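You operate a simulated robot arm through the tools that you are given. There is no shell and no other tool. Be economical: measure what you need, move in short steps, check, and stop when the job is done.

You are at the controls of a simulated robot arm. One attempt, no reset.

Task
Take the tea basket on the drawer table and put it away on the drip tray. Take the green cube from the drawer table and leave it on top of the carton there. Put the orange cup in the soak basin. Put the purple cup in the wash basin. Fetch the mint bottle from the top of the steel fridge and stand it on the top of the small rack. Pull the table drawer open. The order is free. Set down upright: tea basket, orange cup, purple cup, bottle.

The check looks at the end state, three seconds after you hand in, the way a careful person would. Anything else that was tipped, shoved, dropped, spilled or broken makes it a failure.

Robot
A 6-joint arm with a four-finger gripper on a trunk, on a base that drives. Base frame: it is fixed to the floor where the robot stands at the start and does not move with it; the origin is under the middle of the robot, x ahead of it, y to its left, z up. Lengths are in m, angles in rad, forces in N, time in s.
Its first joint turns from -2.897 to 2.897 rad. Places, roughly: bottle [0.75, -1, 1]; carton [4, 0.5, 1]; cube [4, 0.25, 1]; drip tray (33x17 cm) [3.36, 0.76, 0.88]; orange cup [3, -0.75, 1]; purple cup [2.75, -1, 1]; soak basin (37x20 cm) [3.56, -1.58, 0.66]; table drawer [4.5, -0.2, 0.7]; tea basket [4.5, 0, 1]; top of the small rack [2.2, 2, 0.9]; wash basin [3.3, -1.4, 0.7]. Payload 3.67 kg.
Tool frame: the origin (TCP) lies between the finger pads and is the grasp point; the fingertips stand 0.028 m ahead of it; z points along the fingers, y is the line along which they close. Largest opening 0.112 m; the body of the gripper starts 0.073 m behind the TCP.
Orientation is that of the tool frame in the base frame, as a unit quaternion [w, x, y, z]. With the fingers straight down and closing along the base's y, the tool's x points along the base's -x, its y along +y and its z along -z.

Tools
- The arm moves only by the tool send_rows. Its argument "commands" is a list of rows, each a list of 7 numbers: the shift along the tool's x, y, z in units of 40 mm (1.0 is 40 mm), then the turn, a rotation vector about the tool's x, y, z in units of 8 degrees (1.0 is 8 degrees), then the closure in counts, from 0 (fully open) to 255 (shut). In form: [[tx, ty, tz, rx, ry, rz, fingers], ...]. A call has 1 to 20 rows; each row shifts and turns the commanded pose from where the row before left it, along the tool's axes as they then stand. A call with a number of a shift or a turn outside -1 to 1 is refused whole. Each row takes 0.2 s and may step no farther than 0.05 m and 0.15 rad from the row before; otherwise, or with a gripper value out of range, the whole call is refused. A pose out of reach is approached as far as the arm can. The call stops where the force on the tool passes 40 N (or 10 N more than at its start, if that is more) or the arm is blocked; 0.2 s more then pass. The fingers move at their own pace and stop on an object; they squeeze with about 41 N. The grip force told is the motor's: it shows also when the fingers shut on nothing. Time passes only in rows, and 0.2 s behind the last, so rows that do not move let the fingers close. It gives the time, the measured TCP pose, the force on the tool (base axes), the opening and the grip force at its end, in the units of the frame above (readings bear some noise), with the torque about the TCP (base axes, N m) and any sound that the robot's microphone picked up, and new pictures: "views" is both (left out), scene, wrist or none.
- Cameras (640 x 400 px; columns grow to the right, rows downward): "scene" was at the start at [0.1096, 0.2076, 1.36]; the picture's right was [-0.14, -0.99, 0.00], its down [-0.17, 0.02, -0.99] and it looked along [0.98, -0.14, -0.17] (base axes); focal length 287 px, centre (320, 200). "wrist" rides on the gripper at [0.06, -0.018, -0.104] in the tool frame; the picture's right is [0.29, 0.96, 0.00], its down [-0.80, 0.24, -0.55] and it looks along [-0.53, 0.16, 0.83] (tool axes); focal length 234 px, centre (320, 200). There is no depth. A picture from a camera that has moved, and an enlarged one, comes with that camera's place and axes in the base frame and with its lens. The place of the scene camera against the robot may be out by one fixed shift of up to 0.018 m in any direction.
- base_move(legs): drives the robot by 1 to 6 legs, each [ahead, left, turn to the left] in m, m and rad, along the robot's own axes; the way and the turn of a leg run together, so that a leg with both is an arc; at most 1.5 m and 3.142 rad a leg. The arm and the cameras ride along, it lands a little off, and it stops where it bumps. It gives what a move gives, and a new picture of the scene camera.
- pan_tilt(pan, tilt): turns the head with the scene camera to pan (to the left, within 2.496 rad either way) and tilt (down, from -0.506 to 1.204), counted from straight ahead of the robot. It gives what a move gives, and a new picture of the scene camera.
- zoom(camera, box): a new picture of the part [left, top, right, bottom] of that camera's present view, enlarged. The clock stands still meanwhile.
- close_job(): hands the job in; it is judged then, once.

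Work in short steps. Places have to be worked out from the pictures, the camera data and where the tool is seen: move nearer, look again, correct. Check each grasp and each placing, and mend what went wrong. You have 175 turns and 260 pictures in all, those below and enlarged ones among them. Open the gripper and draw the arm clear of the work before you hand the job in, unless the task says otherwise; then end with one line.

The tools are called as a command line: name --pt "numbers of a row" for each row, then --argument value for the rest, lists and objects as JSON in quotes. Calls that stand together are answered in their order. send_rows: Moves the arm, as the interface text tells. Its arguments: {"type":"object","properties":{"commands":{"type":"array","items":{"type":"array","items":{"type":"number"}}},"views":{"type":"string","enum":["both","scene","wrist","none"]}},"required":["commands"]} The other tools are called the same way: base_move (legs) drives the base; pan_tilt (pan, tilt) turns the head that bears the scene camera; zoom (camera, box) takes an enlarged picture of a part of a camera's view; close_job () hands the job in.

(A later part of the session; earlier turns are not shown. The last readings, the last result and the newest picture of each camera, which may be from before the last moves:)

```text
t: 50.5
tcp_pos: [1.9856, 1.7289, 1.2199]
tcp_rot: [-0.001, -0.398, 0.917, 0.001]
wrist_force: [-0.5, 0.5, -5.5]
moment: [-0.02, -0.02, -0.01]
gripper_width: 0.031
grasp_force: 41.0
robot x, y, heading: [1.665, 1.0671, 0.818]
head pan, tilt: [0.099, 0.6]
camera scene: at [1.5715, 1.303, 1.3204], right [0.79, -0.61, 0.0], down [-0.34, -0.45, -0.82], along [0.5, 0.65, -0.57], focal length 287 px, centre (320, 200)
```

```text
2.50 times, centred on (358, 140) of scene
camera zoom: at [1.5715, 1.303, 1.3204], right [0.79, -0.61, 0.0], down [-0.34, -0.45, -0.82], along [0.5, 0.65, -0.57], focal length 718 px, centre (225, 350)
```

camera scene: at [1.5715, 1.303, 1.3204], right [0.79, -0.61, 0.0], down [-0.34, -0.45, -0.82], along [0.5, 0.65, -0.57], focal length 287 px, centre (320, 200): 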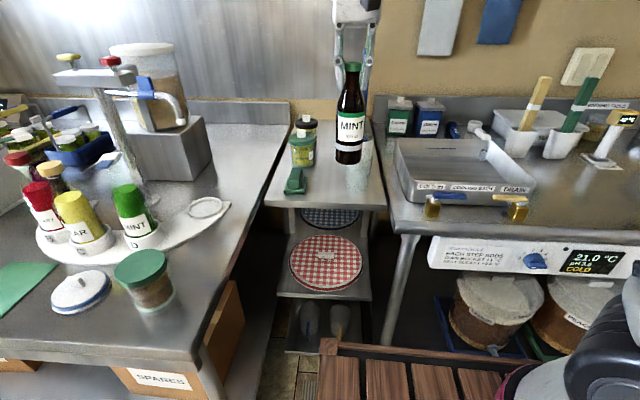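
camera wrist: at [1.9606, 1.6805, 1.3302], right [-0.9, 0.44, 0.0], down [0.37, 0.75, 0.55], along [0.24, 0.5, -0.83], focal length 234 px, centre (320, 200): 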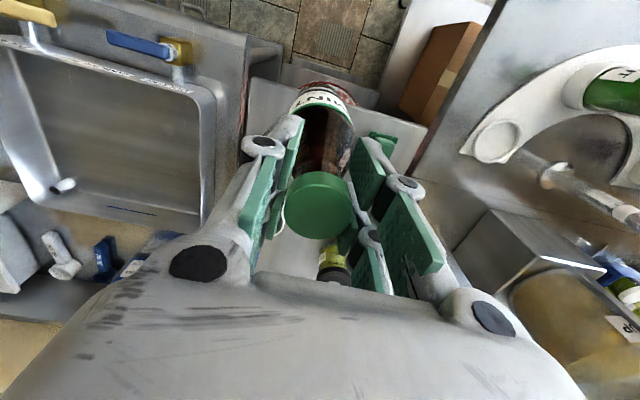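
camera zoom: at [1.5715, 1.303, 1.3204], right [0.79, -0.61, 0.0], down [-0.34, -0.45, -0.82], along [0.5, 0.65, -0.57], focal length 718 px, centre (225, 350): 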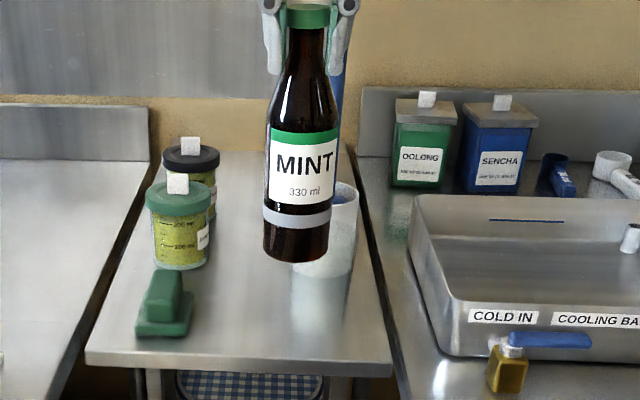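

Rack top fits z≈0.87. I move over (2.04, 1.81) and lower to just above it (foot would touch at TCP ≈1.06).

send_rows --pt "-0.8 0.13 0 0 0 0 255" --pt "-0.8 0.13 0 0 0 0 255" --pt "-0.8 0.13 0 0 0 0 255" --pt "0 0 0.7 0 0 0 255" --pt "0 0 0.7 0 0 0 255" --pt "0 0 0.7 0 0 0 255" --pt "0 0 0.7 0 0 0 255" --pt "0 0 0 0 0 0 255"

zoom --camera "scene" --box '[230, 60, 486, 220]'

```text
t: 51.7
tcp_pos: [2.0405, 1.8108, 1.1966]
tcp_rot: [0.009, -0.399, 0.917, 0.012]
wrist_force: [-3.4, -0.2, 24.6]
moment: [-0.23, 0.4, -0.03]
gripper_width: 0.0332
grasp_force: 41.0
robot x, y, heading: [1.664, 1.0661, 0.818]
head pan, tilt: [0.099, 0.6]
stopped in row 5: the force on the tool passed its limit at 121 N (the readings are from after the stop); the commanded pose is now the measured one
camera scene: at [1.5708, 1.3021, 1.3206], right [0.79, -0.61, 0.0], down [-0.34, -0.45, -0.83], along [0.5, 0.65, -0.56], focal length 287 px, centre (320, 200)
camera wrist: at [2.013, 1.7521, 1.2987], right [-0.9, 0.44, 0.01], down [0.37, 0.73, 0.58], along [0.25, 0.52, -0.82], focal length 234 px, centre (320, 200)
```

scene: 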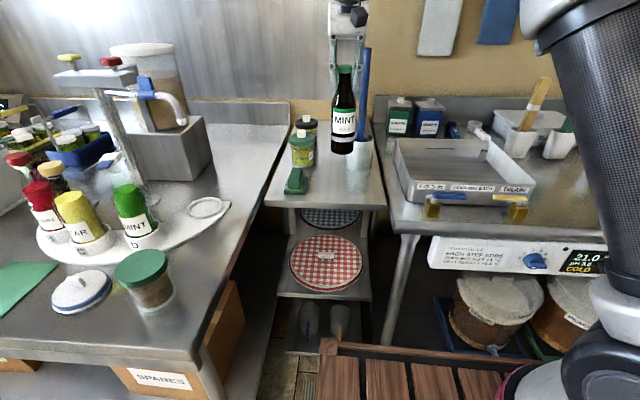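
wrist: 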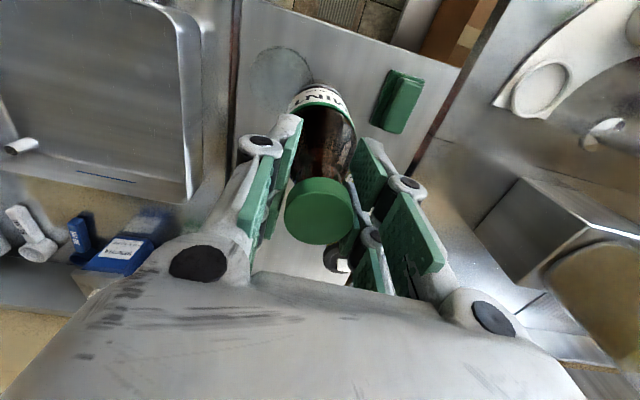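

```text
2.50 times, centred on (358, 140) of scene
camera zoom: at [1.5708, 1.3021, 1.3206], right [0.79, -0.61, 0.0], down [-0.34, -0.45, -0.83], along [0.5, 0.65, -0.56], focal length 718 px, centre (225, 350)
```

zoom: 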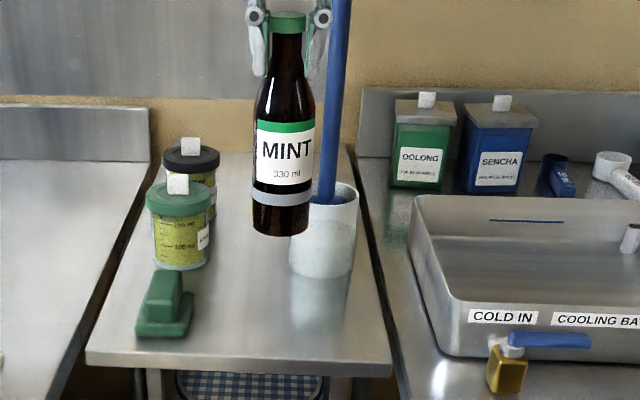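

The repeated contact is at one fixed point (2.05, 1.80, ~1.0), and the pictures show a faint circle on the rack: perhaps a clear glass. I lift off and zoom in on it.

send_rows --pt "0 0 -0.5 0 0 0 255" --pt "0 0 -0.5 0 0 0 255" --views "none"

zoom --camera "scene" --box '[310, 100, 406, 220]'

zoom --camera "wrist" --box '[220, 0, 420, 125]'

```text
t: 52.3
tcp_pos: [2.0402, 1.8097, 1.2323]
tcp_rot: [0.008, -0.397, 0.918, 0.009]
wrist_force: [0.3, -0.3, -5.3]
moment: [-0.05, 0.01, -0.03]
gripper_width: 0.031
grasp_force: 40.9
robot x, y, heading: [1.6614, 1.0633, 0.818]
head pan, tilt: [0.099, 0.6]
```

```text
3.33 times, centred on (358, 160) of scene
camera zoom: at [1.5715, 1.3031, 1.3204], right [0.79, -0.61, 0.0], down [-0.34, -0.45, -0.82], along [0.5, 0.65, -0.57], focal length 958 px, centre (193, 333)
```

zoom: 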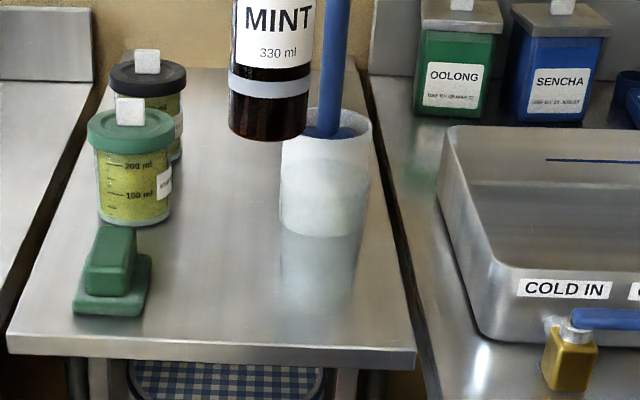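

```text
3.20 times, centred on (320, 62) of wrist
camera zoom: at [2.0129, 1.7513, 1.3353], right [-0.9, 0.44, 0.0], down [0.37, 0.73, 0.57], along [0.25, 0.51, -0.82], focal length 749 px, centre (320, 640)
```

zoom: 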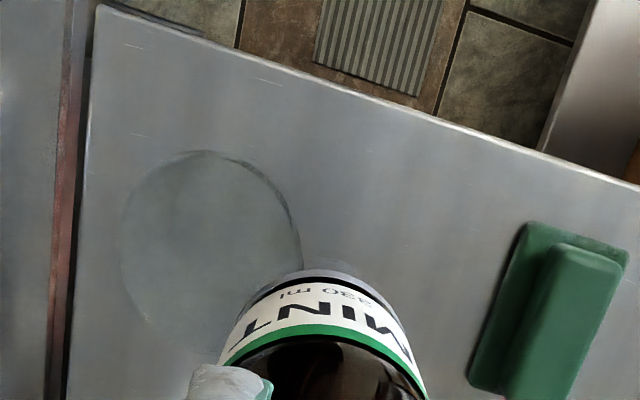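

A clear glass stands front‑right on the rack, so I must avoid it; it still stands intact. I'll use the gap between sponge, jar, cup and glass at about (2.055, 1.885), and correct the small tilt.

send_rows --pt "0 0 -0.3 0.072 0.156 0 255" --pt "-0.8 0.5 0 0 0 0 255" --pt "-0.8 0.5 0 0 0 0 255" --pt "0 0 0 0 0 0 255"

zoom --camera "scene" --box '[310, 100, 406, 220]'

zoom --camera "wrist" --box '[160, 0, 480, 200]'

```text
t: 53.3
tcp_pos: [2.0504, 1.8696, 1.2367]
tcp_rot: [-0.001, -0.397, 0.918, 0.0]
wrist_force: [0.0, -0.4, -4.1]
moment: [0.02, 0.04, -0.01]
gripper_width: 0.031
grasp_force: 40.7
out of reach, approached as far as the arm can: row 3
robot x, y, heading: [1.6617, 1.0672, 0.816]
head pan, tilt: [0.099, 0.6]
camera scene: at [1.5714, 1.3028, 1.3205], right [0.79, -0.61, 0.0], down [-0.34, -0.45, -0.82], along [0.5, 0.65, -0.57], focal length 287 px, centre (320, 200)
camera wrist: at [2.0248, 1.8135, 1.3412], right [-0.9, 0.44, 0.0], down [0.37, 0.75, 0.55], along [0.25, 0.5, -0.83], focal length 234 px, centre (320, 200)
```

scene: 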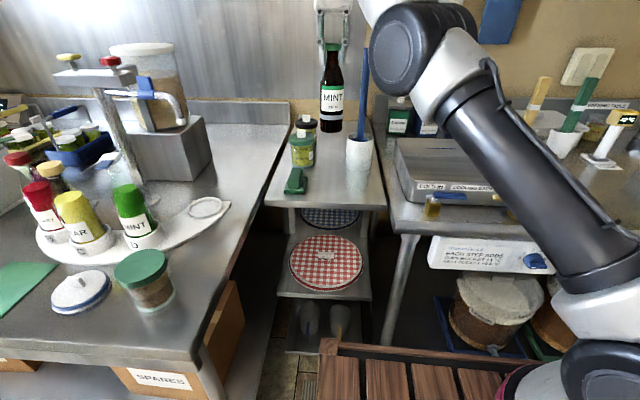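
wrist: 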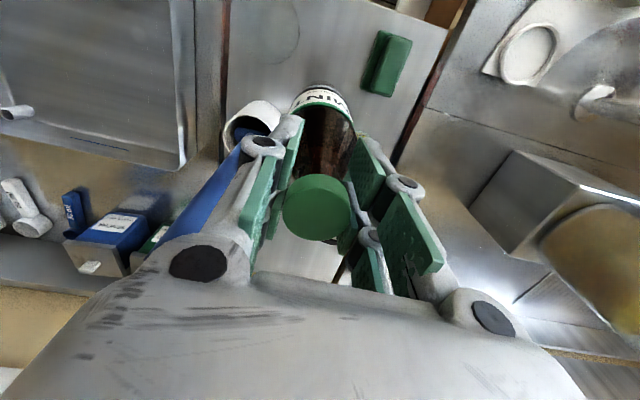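

```text
3.33 times, centred on (358, 160) of scene
camera zoom: at [1.5714, 1.3028, 1.3205], right [0.79, -0.61, 0.0], down [-0.34, -0.45, -0.82], along [0.5, 0.65, -0.57], focal length 958 px, centre (193, 333)
```

zoom: 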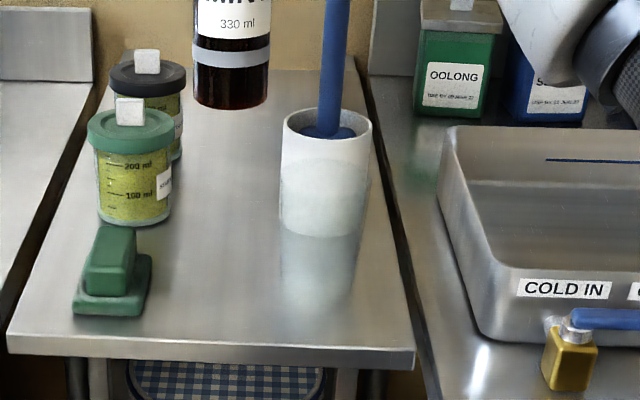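

```text
2.00 times, centred on (320, 100) of wrist
camera zoom: at [2.0248, 1.8135, 1.3412], right [-0.9, 0.44, 0.0], down [0.37, 0.75, 0.55], along [0.25, 0.5, -0.83], focal length 468 px, centre (320, 400)
```

zoom: 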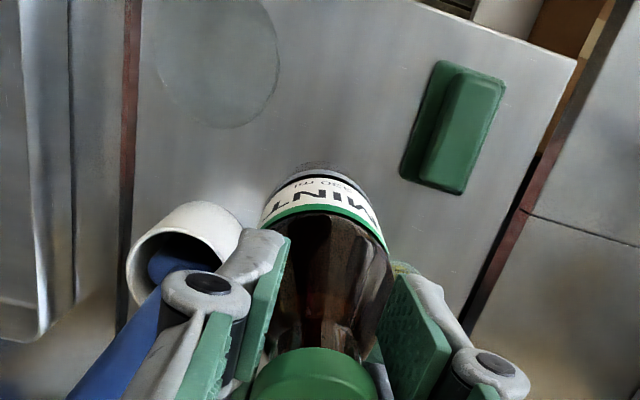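

The bottle is over the gap, between glass, cup and sponge. The last shift was reach-limited up here; I lower 3 cm and read the pose.

send_rows --pt "0 0 0.4 0 0 0 255" --pt "0 0 0.4 0 0 0 255" --views "none"

```text
t: 53.9
tcp_pos: [2.0525, 1.8699, 1.2038]
tcp_rot: [-0.002, -0.398, 0.917, 0.001]
wrist_force: [0.4, 0.2, -6.0]
moment: [0.0, 0.04, 0.0]
gripper_width: 0.0309
grasp_force: 41.3
robot x, y, heading: [1.663, 1.0676, 0.819]
head pan, tilt: [0.099, 0.6]
```

I shift 1.5 cm away from the glass and lower to just above the rack.

send_rows --pt "-0.24 0.33 0 0 0 0 255" --pt "0 0 0.7 0 0 0 255" --pt "0 0 0.7 0 0 0 255" --pt "0 0 0.7 0 0 0 255" --pt "0 0 0.6 0 0 0 255"

zoom --camera "scene" --box '[310, 100, 406, 220]'

```text
t: 55.1
tcp_pos: [2.0486, 1.8856, 1.0977]
tcp_rot: [0.0, -0.398, 0.917, 0.001]
wrist_force: [0.1, -0.8, -5.5]
moment: [0.0, 0.01, -0.01]
gripper_width: 0.0313
grasp_force: 41.5
robot x, y, heading: [1.6622, 1.0642, 0.813]
head pan, tilt: [0.099, 0.6]
camera scene: at [1.5713, 1.3029, 1.3205], right [0.79, -0.61, 0.0], down [-0.34, -0.45, -0.82], along [0.5, 0.65, -0.57], focal length 287 px, centre (320, 200)
camera wrist: at [2.0236, 1.8291, 1.2018], right [-0.9, 0.44, 0.0], down [0.37, 0.74, 0.55], along [0.25, 0.5, -0.83], focal length 234 px, centre (320, 200)
```

scene: 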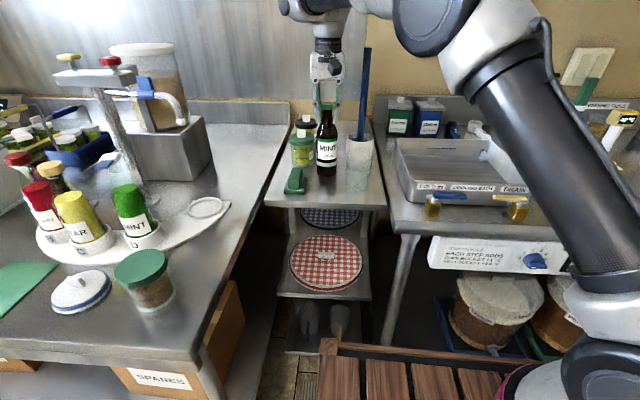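
wrist: 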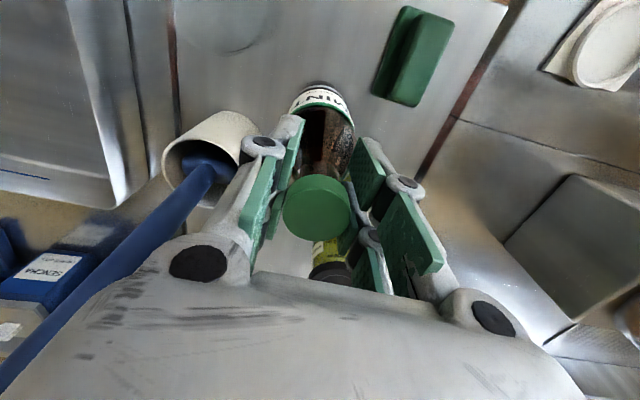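

```text
3.33 times, centred on (358, 160) of scene
camera zoom: at [1.5713, 1.3029, 1.3205], right [0.79, -0.61, 0.0], down [-0.34, -0.45, -0.82], along [0.5, 0.65, -0.57], focal length 958 px, centre (193, 333)
```

zoom: 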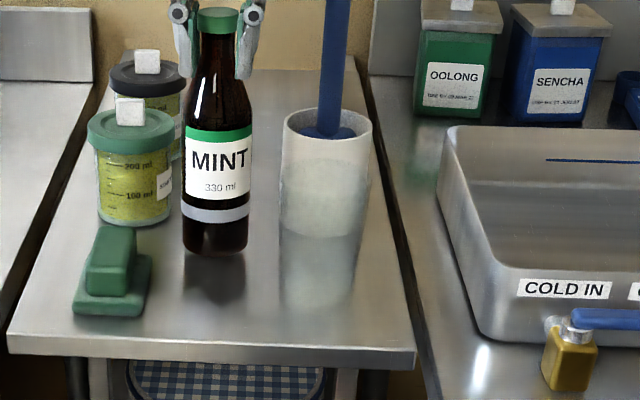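

Clear all around, foot a few cm above the rack. I lower in small steps.

send_rows --pt "0 0 0.2 0 0 0 255" --pt "0 0 0.2 0 0 0 255" --pt "0 0 0.1 0 0 0 255" --pt "0 0 0 0 0 0 255" --views "none"

send_rows --pt "0 0 0.1 0 0 0 255" --pt "0 0 0.1 0 0 0 255" --pt "0 0 0 0 0 0 255" --views "none"

zoom --camera "scene" --box '[310, 100, 406, 220]'

```text
t: 55.7
tcp_pos: [2.0497, 1.8865, 1.0895]
tcp_rot: [0.005, -0.398, 0.917, 0.006]
wrist_force: [0.0, -1.2, 11.9]
moment: [0.22, -0.17, 0.01]
gripper_width: 0.0315
grasp_force: 40.7
robot x, y, heading: [1.6624, 1.0645, 0.817]
head pan, tilt: [0.099, 0.6]
stopped in row 3: the force on the tool passed its limit at 47 N (the readings are from after the stop); the commanded pose is now the measured one
```

```text
t: 56.2
tcp_pos: [2.0486, 1.8864, 1.089]
tcp_rot: [0.007, -0.398, 0.917, 0.008]
wrist_force: [-0.8, -1.3, 10.7]
moment: [0.17, -0.18, -0.03]
gripper_width: 0.0311
grasp_force: 40.8
robot x, y, heading: [1.663, 1.0654, 0.814]
head pan, tilt: [0.099, 0.6]
stopped in row 2: the force on the tool passed its limit at 45 N (the readings are from after the stop); the commanded pose is now the measured one
```

```text
3.33 times, centred on (358, 160) of scene
camera zoom: at [1.5711, 1.3023, 1.3205], right [0.79, -0.61, 0.0], down [-0.34, -0.45, -0.83], along [0.5, 0.65, -0.56], focal length 958 px, centre (193, 333)
```

zoom: 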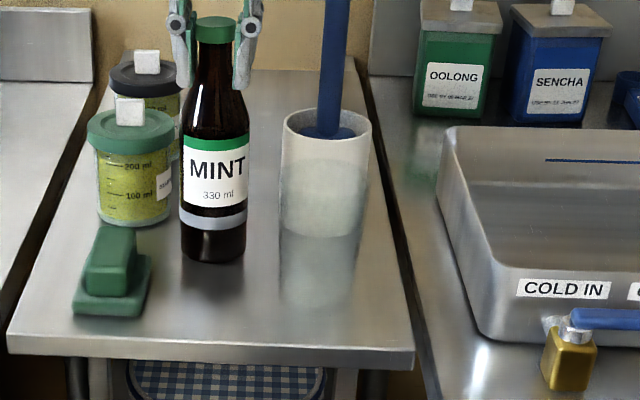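

The bottle stands on the rack (contact at TCP 1.09). I open the fingers moderately.

send_rows --pt "0 0 0 0 0 0 110" --pt "0 0 0 0 0 0 90" --pt "0 0 0 0 0 0 90"

zoom --camera "scene" --box '[310, 60, 406, 200]'

```text
t: 57.0
tcp_pos: [2.0488, 1.8881, 1.0874]
tcp_rot: [0.006, -0.398, 0.917, 0.007]
wrist_force: [0.4, 0.5, 0.2]
moment: [-0.02, -0.02, 0.02]
gripper_width: 0.0722
grasp_force: 0.0
robot x, y, heading: [1.6636, 1.0657, 0.817]
head pan, tilt: [0.099, 0.6]
camera scene: at [1.5713, 1.3027, 1.3205], right [0.79, -0.61, 0.0], down [-0.34, -0.45, -0.82], along [0.5, 0.65, -0.57], focal length 287 px, centre (320, 200)
camera wrist: at [2.0225, 1.8294, 1.1911], right [-0.9, 0.44, 0.0], down [0.37, 0.74, 0.57], along [0.25, 0.51, -0.82], focal length 234 px, centre (320, 200)
```

scene: 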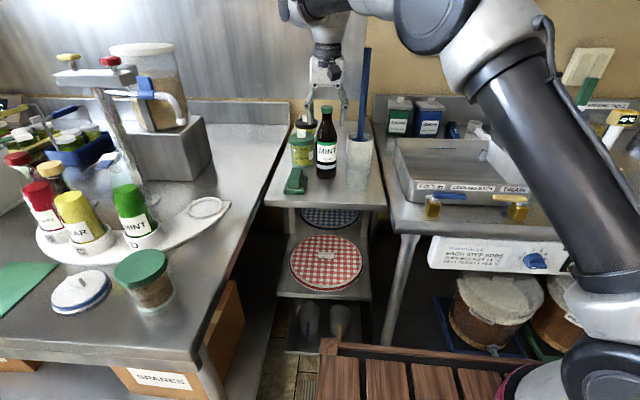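
wrist: 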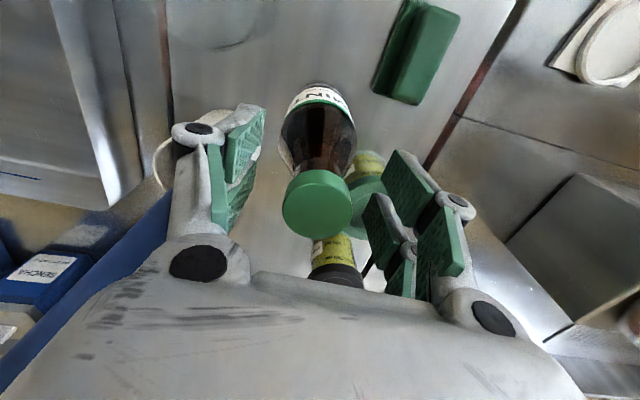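

```text
2.86 times, centred on (358, 130) of scene
camera zoom: at [1.5713, 1.3027, 1.3205], right [0.79, -0.61, 0.0], down [-0.34, -0.45, -0.82], along [0.5, 0.65, -0.57], focal length 821 px, centre (211, 400)
```

zoom: 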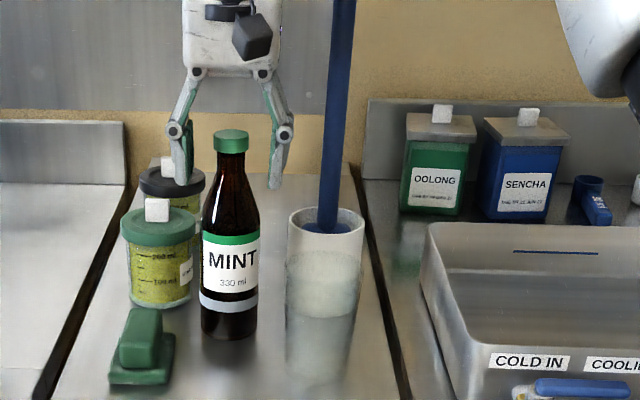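

Standing upright and free. I rise straight up, retract, and back out.

send_rows --pt "0 0 -0.9 0 0 0 90" --pt "0 0 -0.9 0 0 0 90" --pt "0 0 -0.9 0 0 0 90" --pt "0.9 0 -0.5 0 0 0 90" --pt "0.9 0 -0.5 0 0 0 90" --pt "0.9 0 0 0 0 0 0" --pt "0.9 0 0 0 0 0 0" --pt "0.9 0 0 0 0 0 0" --pt "0.9 0 0 0 0 0 0" --pt "0.9 0 0 0 0 0 0" --views "none"

base_move --legs '[[-0.7, 0, 0]]'

pan_tilt --pan -0.9 --tilt 0.2

```text
t: 59.2
tcp_pos: [1.8777, 1.7016, 1.2291]
tcp_rot: [0.005, -0.397, 0.918, 0.006]
wrist_force: [-0.3, 0.5, -0.6]
moment: [-0.02, 0.02, -0.01]
gripper_width: 0.1121
grasp_force: 0.0
robot x, y, heading: [1.6621, 1.0654, 0.814]
head pan, tilt: [0.099, 0.6]
```

```text
t: 63.0
tcp_pos: [1.3918, 1.19, 1.2293]
tcp_rot: [0.006, -0.403, 0.915, 0.008]
wrist_force: [-0.4, -0.7, 0.5]
moment: [0.06, 0.01, 0.0]
gripper_width: 0.1122
grasp_force: 0.0
robot x, y, heading: [1.1851, 0.5511, 0.826]
head pan, tilt: [0.099, 0.6]
camera scene: at [1.0915, 0.7883, 1.3205], right [0.8, -0.6, 0.0], down [-0.34, -0.45, -0.83], along [0.5, 0.66, -0.56], focal length 287 px, centre (320, 200)
```

scene: 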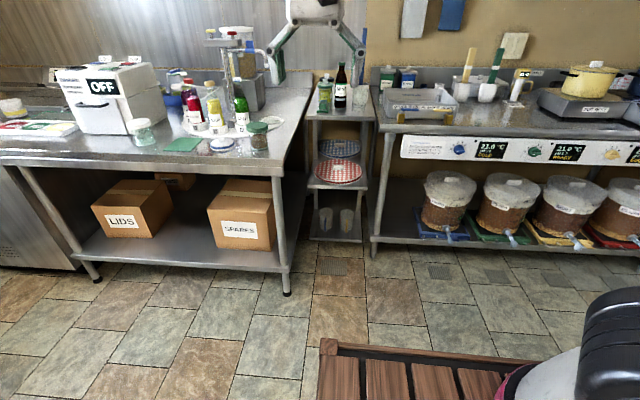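

```text
t: 64.3
tcp_pos: [1.3936, 1.1905, 1.2285]
tcp_rot: [0.005, -0.403, 0.915, 0.007]
wrist_force: [0.3, 0.1, 0.1]
moment: [0.0, -0.05, -0.01]
gripper_width: 0.1122
grasp_force: 0.0
robot x, y, heading: [1.1888, 0.5506, 0.827]
head pan, tilt: [-0.901, 0.201]
camera scene: at [1.1314, 0.7109, 1.3572], right [-0.07, -1.0, 0.0], down [-0.2, 0.01, -0.98], along [0.98, -0.07, -0.2], focal length 287 px, centre (320, 200)
```

scene: 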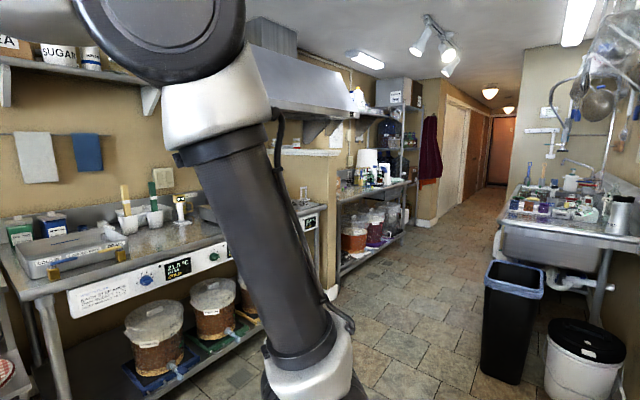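

The rack is done. The sink with the cups is on the right; bins stand before it at about (2.45,-0.45). I turn and look at it.

base_move --legs '[[0, 0, -0.83], [0.6, 0, 0]]'

pan_tilt --pan -0.4 --tilt 0.3

zoom --camera "scene" --box '[100, 60, 420, 260]'

```text
t: 69.9
tcp_pos: [2.4022, 0.8025, 1.2287]
tcp_rot: [0.008, 0.01, 1.0, 0.004]
wrist_force: [0.2, -0.2, 0.1]
moment: [0.01, -0.02, 0.01]
gripper_width: 0.1121
grasp_force: 0.1
robot x, y, heading: [1.7807, 0.5342, -0.02]
head pan, tilt: [-0.901, 0.201]
camera scene: at [1.8635, 0.682, 1.3572], right [-0.8, -0.6, 0.0], down [-0.12, 0.16, -0.98], along [0.59, -0.78, -0.2], focal length 287 px, centre (320, 200)
```

scene: 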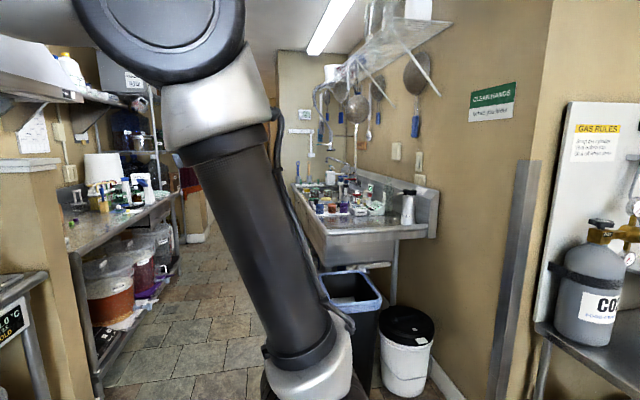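

```text
t: 70.8
tcp_pos: [2.4013, 0.8018, 1.2302]
tcp_rot: [0.008, 0.01, 1.0, 0.004]
wrist_force: [-0.7, -0.1, 0.8]
moment: [-0.02, -0.01, -0.01]
gripper_width: 0.1119
grasp_force: 0.1
robot x, y, heading: [1.7849, 0.5346, -0.023]
head pan, tilt: [-0.4, 0.3]
camera scene: at [1.8924, 0.718, 1.348], right [-0.41, -0.91, 0.0], down [-0.27, 0.12, -0.96], along [0.87, -0.39, -0.3], focal length 287 px, centre (320, 200)
```

scene: 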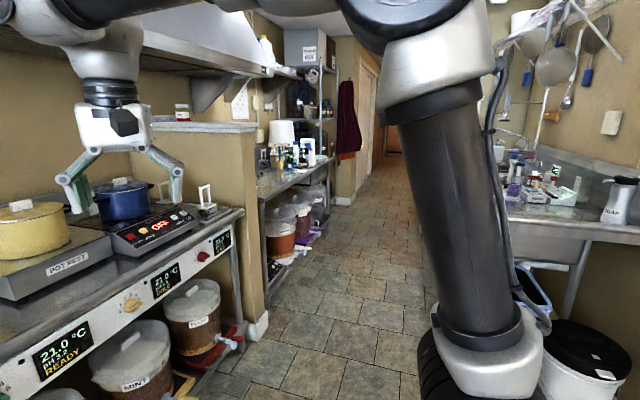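

```text
2.00 times, centred on (260, 160) of scene
camera zoom: at [1.8924, 0.718, 1.348], right [-0.41, -0.91, 0.0], down [-0.27, 0.12, -0.96], along [0.87, -0.39, -0.3], focal length 574 px, centre (440, 280)
```

zoom: 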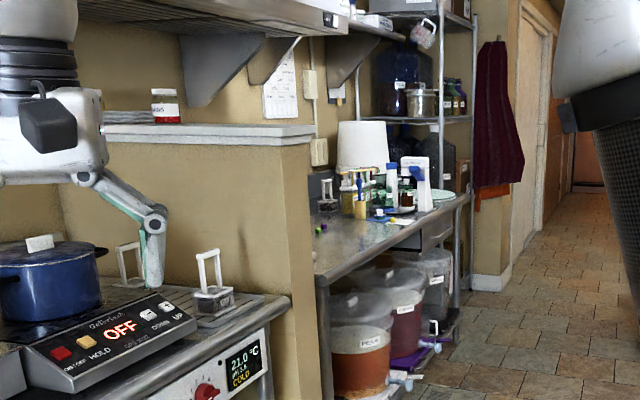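

The sink and the drawer table face each other across the corridor (direction about -0.7 rad). I check how far my own base reaches behind before entering it.

pan_tilt --pan 2.4 --tilt 1.1

pan_tilt --pan -2.3 --tilt 1.1

```text
t: 73.3
tcp_pos: [2.4025, 0.8023, 1.2293]
tcp_rot: [0.008, 0.011, 1.0, 0.004]
wrist_force: [0.3, 0.3, 0.7]
moment: [0.0, 0.0, 0.0]
gripper_width: 0.1119
grasp_force: 0.1
robot x, y, heading: [1.7869, 0.538, -0.023]
head pan, tilt: [2.4, 1.1]
camera scene: at [1.7616, 0.7999, 1.2819], right [0.69, 0.72, 0.0], down [0.64, -0.62, -0.45], along [-0.33, 0.31, -0.89], focal length 287 px, centre (320, 200)
```

scene: 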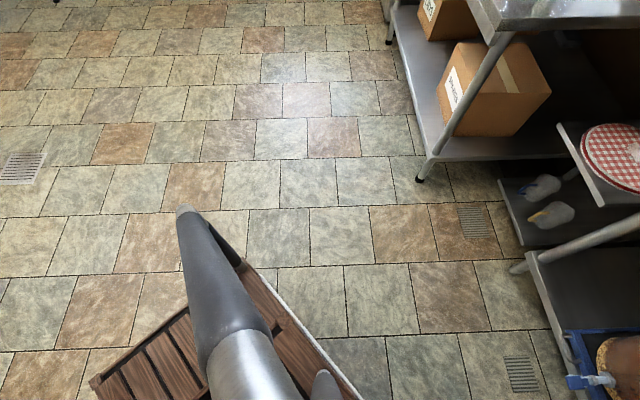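

```text
t: 77.0
tcp_pos: [2.4015, 0.8022, 1.2286]
tcp_rot: [0.008, 0.011, 1.0, 0.005]
wrist_force: [0.5, 0.2, -0.2]
moment: [0.02, -0.01, 0.0]
gripper_width: 0.1118
grasp_force: 0.0
robot x, y, heading: [1.7813, 0.537, -0.02]
head pan, tilt: [-2.3, 1.1]
camera scene: at [1.7641, 0.7101, 1.2819], right [-0.73, 0.68, 0.0], down [0.61, 0.65, -0.45], along [-0.31, -0.33, -0.89], focal length 287 px, centre (320, 200)
```

scene: 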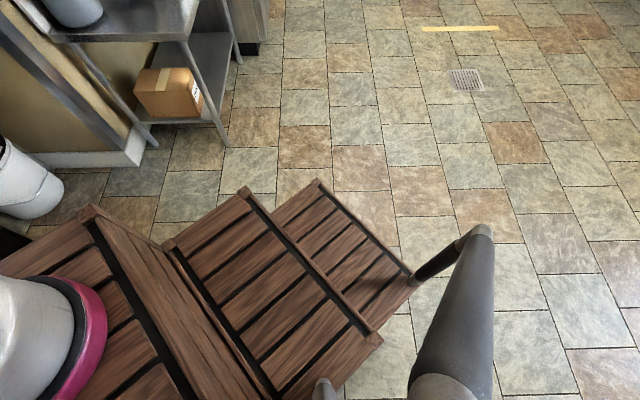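

Base: about 0.3 m front, 0.46 m rear, ±0.27 m wide, so I can work facing the table. I back off the pots, turn toward the left wall, then strafe along the corridor.

send_rows --pt "0 0 -0.9 0 0 0 0" --pt "0 0 -0.9 0 0 0 0" --views "none"

base_move --legs '[[-0.3, 0, 0], [0, 0, 0.87], [0.2, -1.1, 0]]'

pan_tilt --pan -0.3 --tilt 0.35

```text
t: 77.7
tcp_pos: [2.3997, 0.8004, 1.3023]
tcp_rot: [0.007, 0.01, 1.0, 0.005]
wrist_force: [0.7, -0.3, -0.3]
moment: [-0.01, -0.01, 0.03]
gripper_width: 0.1122
grasp_force: 0.0
robot x, y, heading: [1.7855, 0.5384, -0.018]
head pan, tilt: [-2.3, 1.1]
```

```text
t: 87.4
tcp_pos: [2.6561, 0.5778, 1.3013]
tcp_rot: [0.005, -0.411, 0.912, 0.007]
wrist_force: [-0.5, 0.9, 1.3]
moment: [-0.04, 0.0, -0.05]
gripper_width: 0.1121
grasp_force: 0.0
robot x, y, heading: [2.4603, -0.0665, 0.843]
head pan, tilt: [-2.3, 1.1]
camera scene: at [2.3186, 0.0387, 1.2819], right [-0.99, -0.12, 0.0], down [-0.1, 0.88, -0.45], along [0.05, -0.45, -0.89], focal length 287 px, centre (320, 200)
```

scene: 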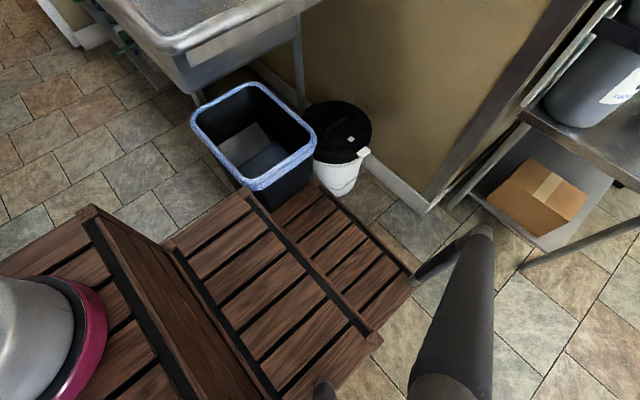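

```text
t: 89.3
tcp_pos: [2.6571, 0.578, 1.3022]
tcp_rot: [0.005, -0.412, 0.911, 0.009]
wrist_force: [0.3, 0.1, 0.0]
moment: [0.0, 0.01, 0.03]
gripper_width: 0.1121
grasp_force: 0.0
robot x, y, heading: [2.4637, -0.0595, 0.847]
head pan, tilt: [-0.3, 0.351]
camera scene: at [2.3908, 0.1497, 1.3432], right [0.52, -0.85, 0.0], down [-0.29, -0.18, -0.94], along [0.8, 0.49, -0.34], focal length 287 px, centre (320, 200)
```

scene: 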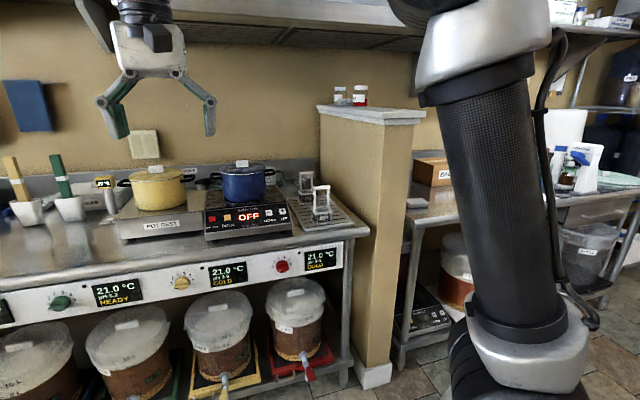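

The drip tray (perforated, with two baskets already on it) is at the right end of the stove counter; the bin is close behind my base, so I go forward a bit before strafing right.

base_move --legs '[[0.25, 0, 0], [0, -1.0, 0]]'

pan_tilt --pan 0.1 --tilt 0.45

```text
t: 95.9
tcp_pos: [3.571, 0.1029, 1.3017]
tcp_rot: [0.005, -0.415, 0.91, 0.006]
wrist_force: [-0.4, 0.0, -0.6]
moment: [-0.02, -0.05, -0.01]
gripper_width: 0.112
grasp_force: 0.1
robot x, y, heading: [3.3831, -0.5376, 0.851]
head pan, tilt: [-0.3, 0.351]
camera scene: at [3.3077, -0.327, 1.3432], right [0.52, -0.85, 0.0], down [-0.29, -0.18, -0.94], along [0.8, 0.49, -0.34], focal length 287 px, centre (320, 200)
```

scene: 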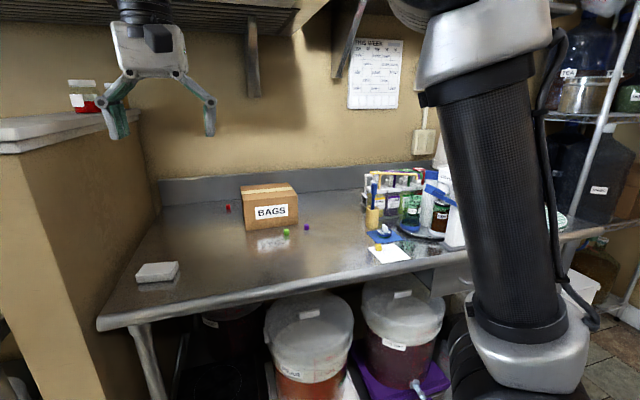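

```text
t: 96.8
tcp_pos: [3.5707, 0.1035, 1.302]
tcp_rot: [0.005, -0.414, 0.91, 0.008]
wrist_force: [-0.8, 0.3, 0.4]
moment: [0.0, -0.01, -0.01]
gripper_width: 0.1121
grasp_force: 0.0
robot x, y, heading: [3.3824, -0.5378, 0.85]
head pan, tilt: [0.099, 0.45]
camera scene: at [3.2818, -0.301, 1.334], right [0.81, -0.58, 0.0], down [-0.25, -0.35, -0.9], along [0.52, 0.73, -0.44], focal length 287 px, centre (320, 200)
```

scene: 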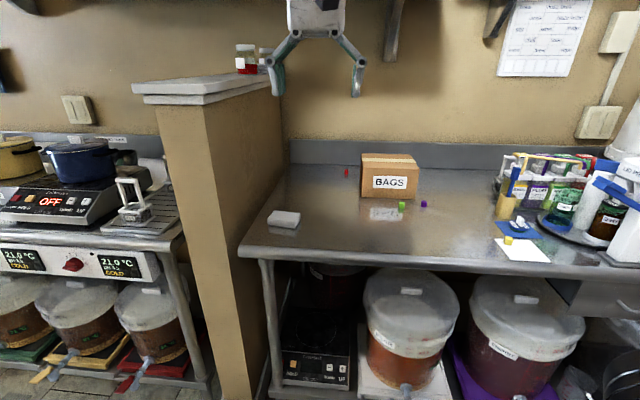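

The table shows a BAGS carton and small cubes (red, green, purple, yellow). I zoom in.

zoom --camera "scene" --box '[330, 140, 490, 240]'

zoom --camera "scene" --box '[480, 140, 640, 270]'

zoom --camera "wrist" --box '[0, 0, 640, 400]'

```text
4.00 times, centred on (410, 190) of scene
camera zoom: at [3.2818, -0.301, 1.334], right [0.81, -0.58, 0.0], down [-0.25, -0.35, -0.9], along [0.52, 0.73, -0.44], focal length 1149 px, centre (-40, 240)
```

zoom: 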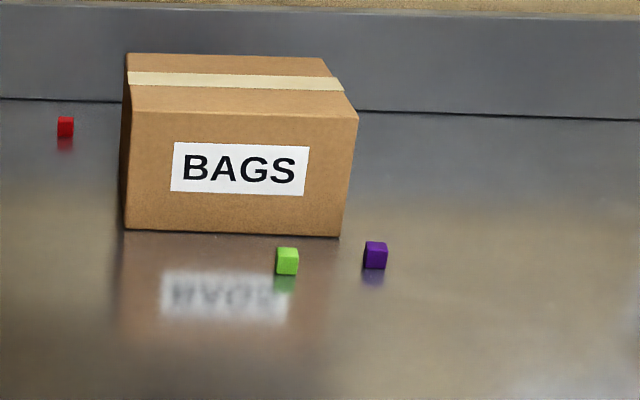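

```text
3.08 times, centred on (560, 205) of scene
camera zoom: at [3.2818, -0.301, 1.334], right [0.81, -0.58, 0.0], down [-0.25, -0.35, -0.9], along [0.52, 0.73, -0.44], focal length 884 px, centre (-418, 185)
```

zoom: 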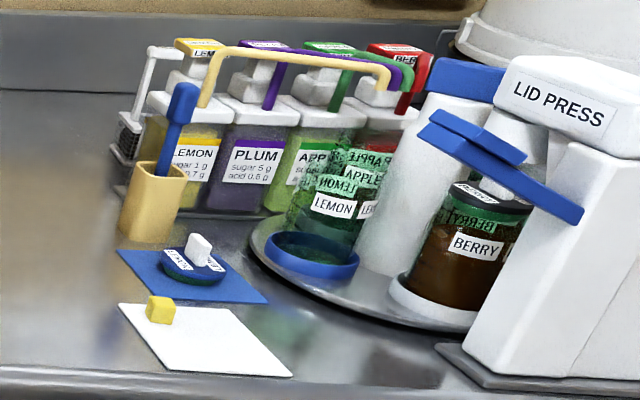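

```text
1.00 times, centred on (320, 200) of wrist (not enlarged: the box is as wide or as high as the picture)
camera zoom: at [3.5461, 0.0441, 1.4055], right [-0.91, 0.41, 0.0], down [0.34, 0.75, 0.57], along [0.23, 0.52, -0.82], focal length 234 px, centre (320, 200)
```

zoom: 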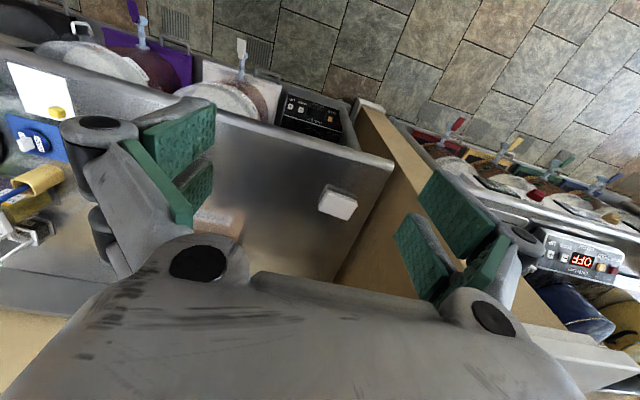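

Green cube ≈ (4.02, 0.25) just in front of the BAGS carton (top centre ≈ (4.09, 0.39, 0.99)). I drive 0.25 m closer and look with the wrist camera.

base_move --legs '[[0.24, 0.05, 0]]'

send_rows --pt "-0.5 -0.9 0.3 0 0 0 120" --pt "-0.5 -0.9 0.5 0 0 0 120" --pt "-0.5 -0.9 0.5 0 0 0 120"

```text
t: 98.6
tcp_pos: [3.6917, 0.3136, 1.3017]
tcp_rot: [0.005, -0.412, 0.911, 0.008]
wrist_force: [0.5, 0.2, 0.1]
moment: [0.01, 0.01, 0.03]
gripper_width: 0.1119
grasp_force: 0.1
robot x, y, heading: [3.498, -0.3255, 0.85]
head pan, tilt: [0.099, 0.45]
camera scene: at [3.4008, -0.0893, 1.334], right [0.81, -0.58, 0.0], down [-0.25, -0.35, -0.9], along [0.52, 0.73, -0.44], focal length 287 px, centre (320, 200)
```

scene: 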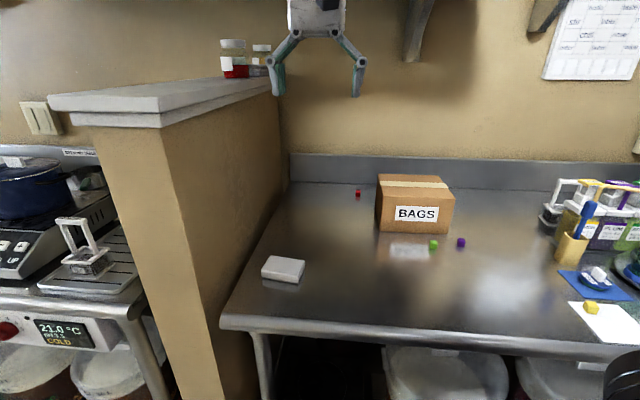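

```text
t: 99.4
tcp_pos: [3.8119, 0.2887, 1.2482]
tcp_rot: [0.006, -0.413, 0.911, 0.007]
wrist_force: [-0.3, -0.1, 0.1]
moment: [-0.02, -0.05, 0.04]
gripper_width: 0.0594
grasp_force: 0.1
robot x, y, heading: [3.4989, -0.3251, 0.848]
head pan, tilt: [0.099, 0.45]
camera scene: at [3.4003, -0.0894, 1.334], right [0.81, -0.58, 0.0], down [-0.25, -0.35, -0.9], along [0.52, 0.73, -0.44], focal length 287 px, centre (320, 200)
camera wrist: at [3.7863, 0.2296, 1.3519], right [-0.91, 0.41, 0.0], down [0.34, 0.75, 0.57], along [0.23, 0.52, -0.82], focal length 234 px, centre (320, 200)
```

scene: 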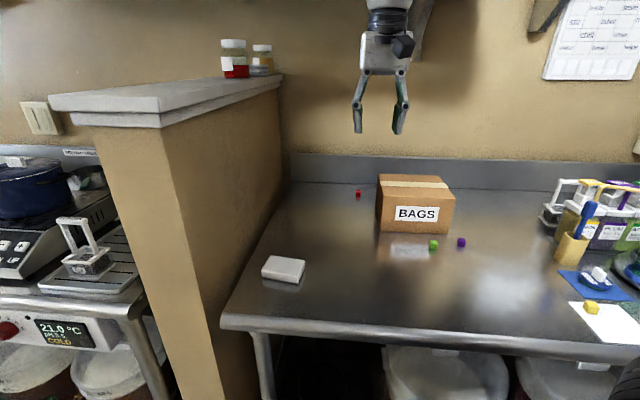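
wrist: 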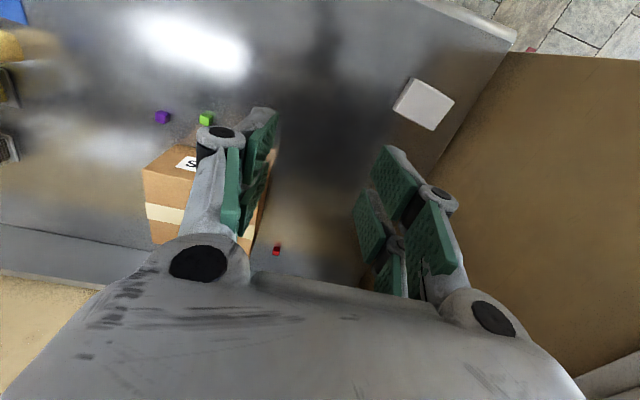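

Wrist view gives the green cube at (4.03, 0.255). I move over it and straighten the small tilt.

send_rows --pt "-0.59 -0.93 0.3 0.057 0.12 0 120" --pt "-0.59 -0.93 0.3 0 0 0 120" --pt "-0.59 -0.93 0.3 0 0 0 120" --pt "-0.59 -0.93 0.3 0 0 0 120" --pt "-0.59 -0.93 0.3 0 0 0 120" --pt "0 0 0.8 0 0 0 120" --views "wrist"

```text
t: 100.8
tcp_pos: [4.03, 0.2528, 1.1569]
tcp_rot: [0.0, -0.413, 0.911, 0.0]
wrist_force: [0.0, -0.7, 0.2]
moment: [0.03, 0.0, 0.02]
gripper_width: 0.0595
grasp_force: 0.1
robot x, y, heading: [3.4957, -0.3243, 0.85]
head pan, tilt: [0.099, 0.45]
camera wrist: at [4.0058, 0.1971, 1.262], right [-0.91, 0.41, 0.0], down [0.35, 0.76, 0.55], along [0.23, 0.5, -0.83], focal length 234 px, centre (320, 200)
```

wrist: 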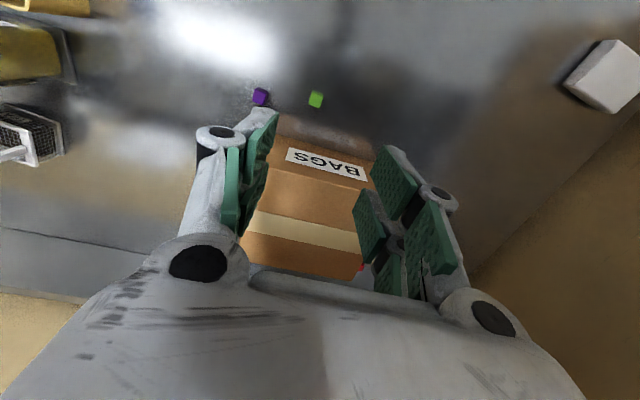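

Cube sits at (4.038, 0.254), 6 cm clear of the carton. I correct 8 mm and go down most of the way.

send_rows --pt "-0.15 -0.13 0.85 0 0 0 120" --pt "0 0 0.95 0 0 0 120" --pt "0 0 0.95 0 0 0 120" --pt "0 0 0.95 0 0 0 120" --pt "0 0 0.95 0 0 0 120" --pt "0 0 0.5 0 0 0 120" --views "wrist"

```text
t: 102.2
tcp_pos: [4.0353, 0.2553, 0.9506]
tcp_rot: [-0.001, -0.413, 0.911, -0.001]
wrist_force: [-0.2, 0.2, 0.4]
moment: [0.01, 0.0, 0.0]
gripper_width: 0.0591
grasp_force: 0.0
robot x, y, heading: [3.4976, -0.3271, 0.853]
head pan, tilt: [0.099, 0.45]
camera wrist: at [4.0111, 0.1981, 1.0566], right [-0.91, 0.41, 0.0], down [0.35, 0.76, 0.55], along [0.23, 0.5, -0.83], focal length 234 px, centre (320, 200)
```

wrist: 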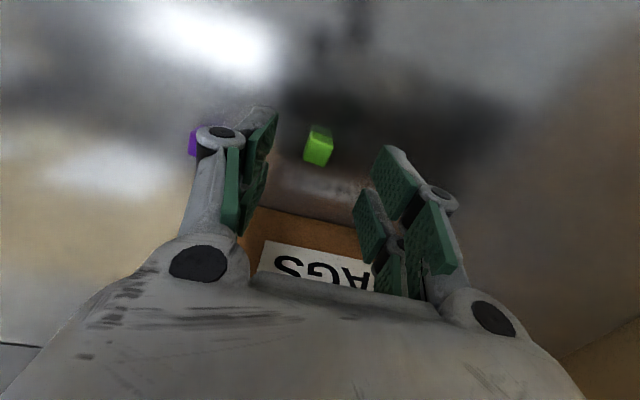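

Cube is centred between the fingers. I go down the last 3 cm in small steps and close.

send_rows --pt "0 0 0.4 0 0 0 120" --pt "0 0 0.2 0 0 0 120" --pt "0 0 0.15 0 0 0 120" --pt "0 0 0 0 0 0 255" --pt "0 0 0 0 0 0 255" --pt "0 0 0 0 0 0 255" --views "wrist"

```text
t: 103.6
tcp_pos: [4.0373, 0.2563, 0.9206]
tcp_rot: [-0.002, -0.413, 0.911, 0.0]
wrist_force: [0.2, 0.4, 0.6]
moment: [-0.04, 0.02, 0.02]
gripper_width: 0.0175
grasp_force: 41.4
robot x, y, heading: [3.4962, -0.3296, 0.847]
head pan, tilt: [0.099, 0.45]
camera wrist: at [4.0122, 0.1983, 1.0257], right [-0.91, 0.41, 0.0], down [0.35, 0.76, 0.55], along [0.23, 0.5, -0.83], focal length 234 px, centre (320, 200)
```

wrist: 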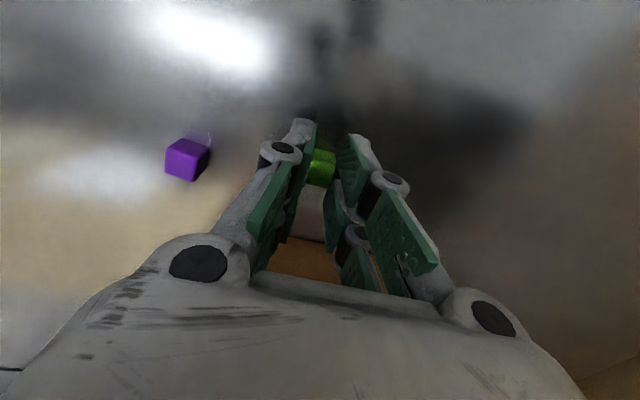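

Cube held (17.5 mm). I lift and move over the carton's middle, about (4.095, 0.385).

send_rows --pt "0 0 -0.9 0 0 0 255" --pt "0 0 -0.9 0 0 0 255" --pt "0 0 -0.9 0 0 0 255" --pt "0 0 -0.9 0 0 0 255" --pt "0 0 -0.9 0 0 0 255" --pt "-0.85 0.26 0 0 0 0 255" --pt "-0.85 0.26 0 0 0 0 255" --pt "-0.85 0.26 0 0 0 0 255" --pt "-0.85 0.26 0 0 0 0 255"

zoom --camera "scene" --box '[340, 100, 500, 260]'

```text
t: 105.6
tcp_pos: [4.0944, 0.3872, 1.1051]
tcp_rot: [0.0, -0.412, 0.911, 0.0]
wrist_force: [-0.5, -1.3, 1.3]
moment: [0.04, -0.04, 0.0]
gripper_width: 0.0173
grasp_force: 41.2
robot x, y, heading: [3.5006, -0.3244, 0.853]
head pan, tilt: [0.099, 0.45]
camera scene: at [3.4006, -0.0898, 1.3341], right [0.81, -0.58, 0.0], down [-0.25, -0.35, -0.9], along [0.52, 0.73, -0.43], focal length 287 px, centre (320, 200)
camera wrist: at [4.0696, 0.3291, 1.2106], right [-0.91, 0.41, 0.0], down [0.35, 0.76, 0.55], along [0.23, 0.5, -0.83], focal length 234 px, centre (320, 200)
```

scene: 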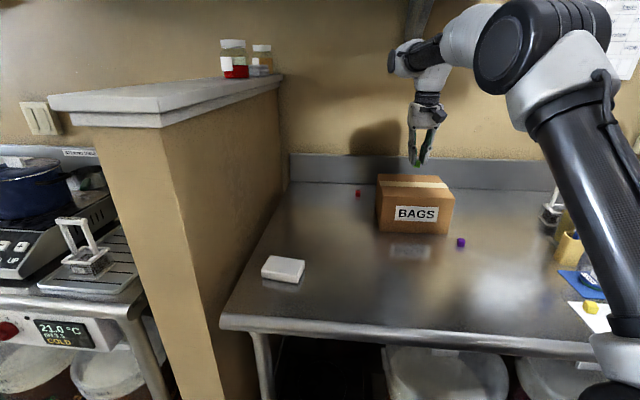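
wrist: 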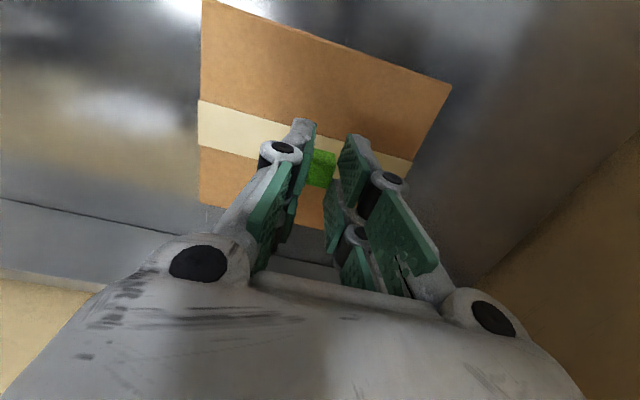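

```text
2.50 times, centred on (420, 180) of scene
camera zoom: at [3.4006, -0.0898, 1.3341], right [0.81, -0.58, 0.0], down [-0.25, -0.35, -0.9], along [0.52, 0.73, -0.43], focal length 718 px, centre (70, 250)
```

zoom: 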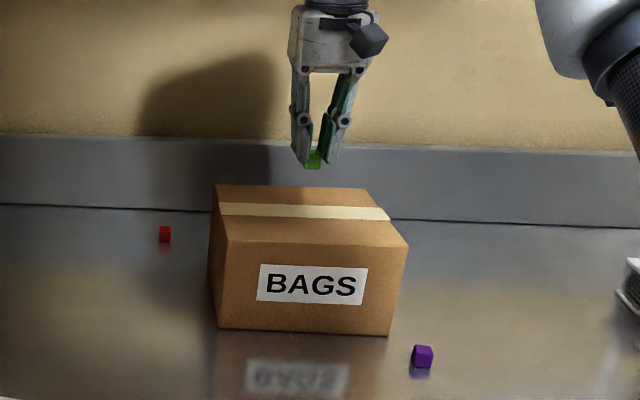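

The landing point falls near the tape at the carton's middle. I lower gently until contact.

send_rows --pt "0 0 0.9 0 0 0 255" --pt "0 0 0.6 0 0 0 255" --pt "0 0 0.2 0 0 0 255" --pt "0 0 0 0 0 0 255" --views "none"

zoom --camera "scene" --box '[380, 130, 460, 200]'

```text
t: 106.6
tcp_pos: [4.0949, 0.3841, 1.0371]
tcp_rot: [0.002, -0.413, 0.911, 0.002]
wrist_force: [-1.2, 5.4, 35.2]
moment: [0.27, -0.07, -0.02]
gripper_width: 0.0176
grasp_force: 41.0
robot x, y, heading: [3.4945, -0.3295, 0.854]
head pan, tilt: [0.099, 0.45]
```

```text
5.71 times, centred on (420, 165) of scene
camera zoom: at [3.3999, -0.0902, 1.3341], right [0.81, -0.58, 0.0], down [-0.25, -0.35, -0.9], along [0.52, 0.73, -0.43], focal length 1642 px, centre (-251, 400)
```

zoom: 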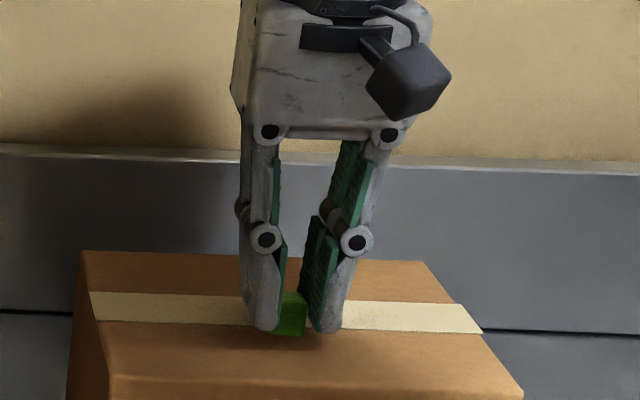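

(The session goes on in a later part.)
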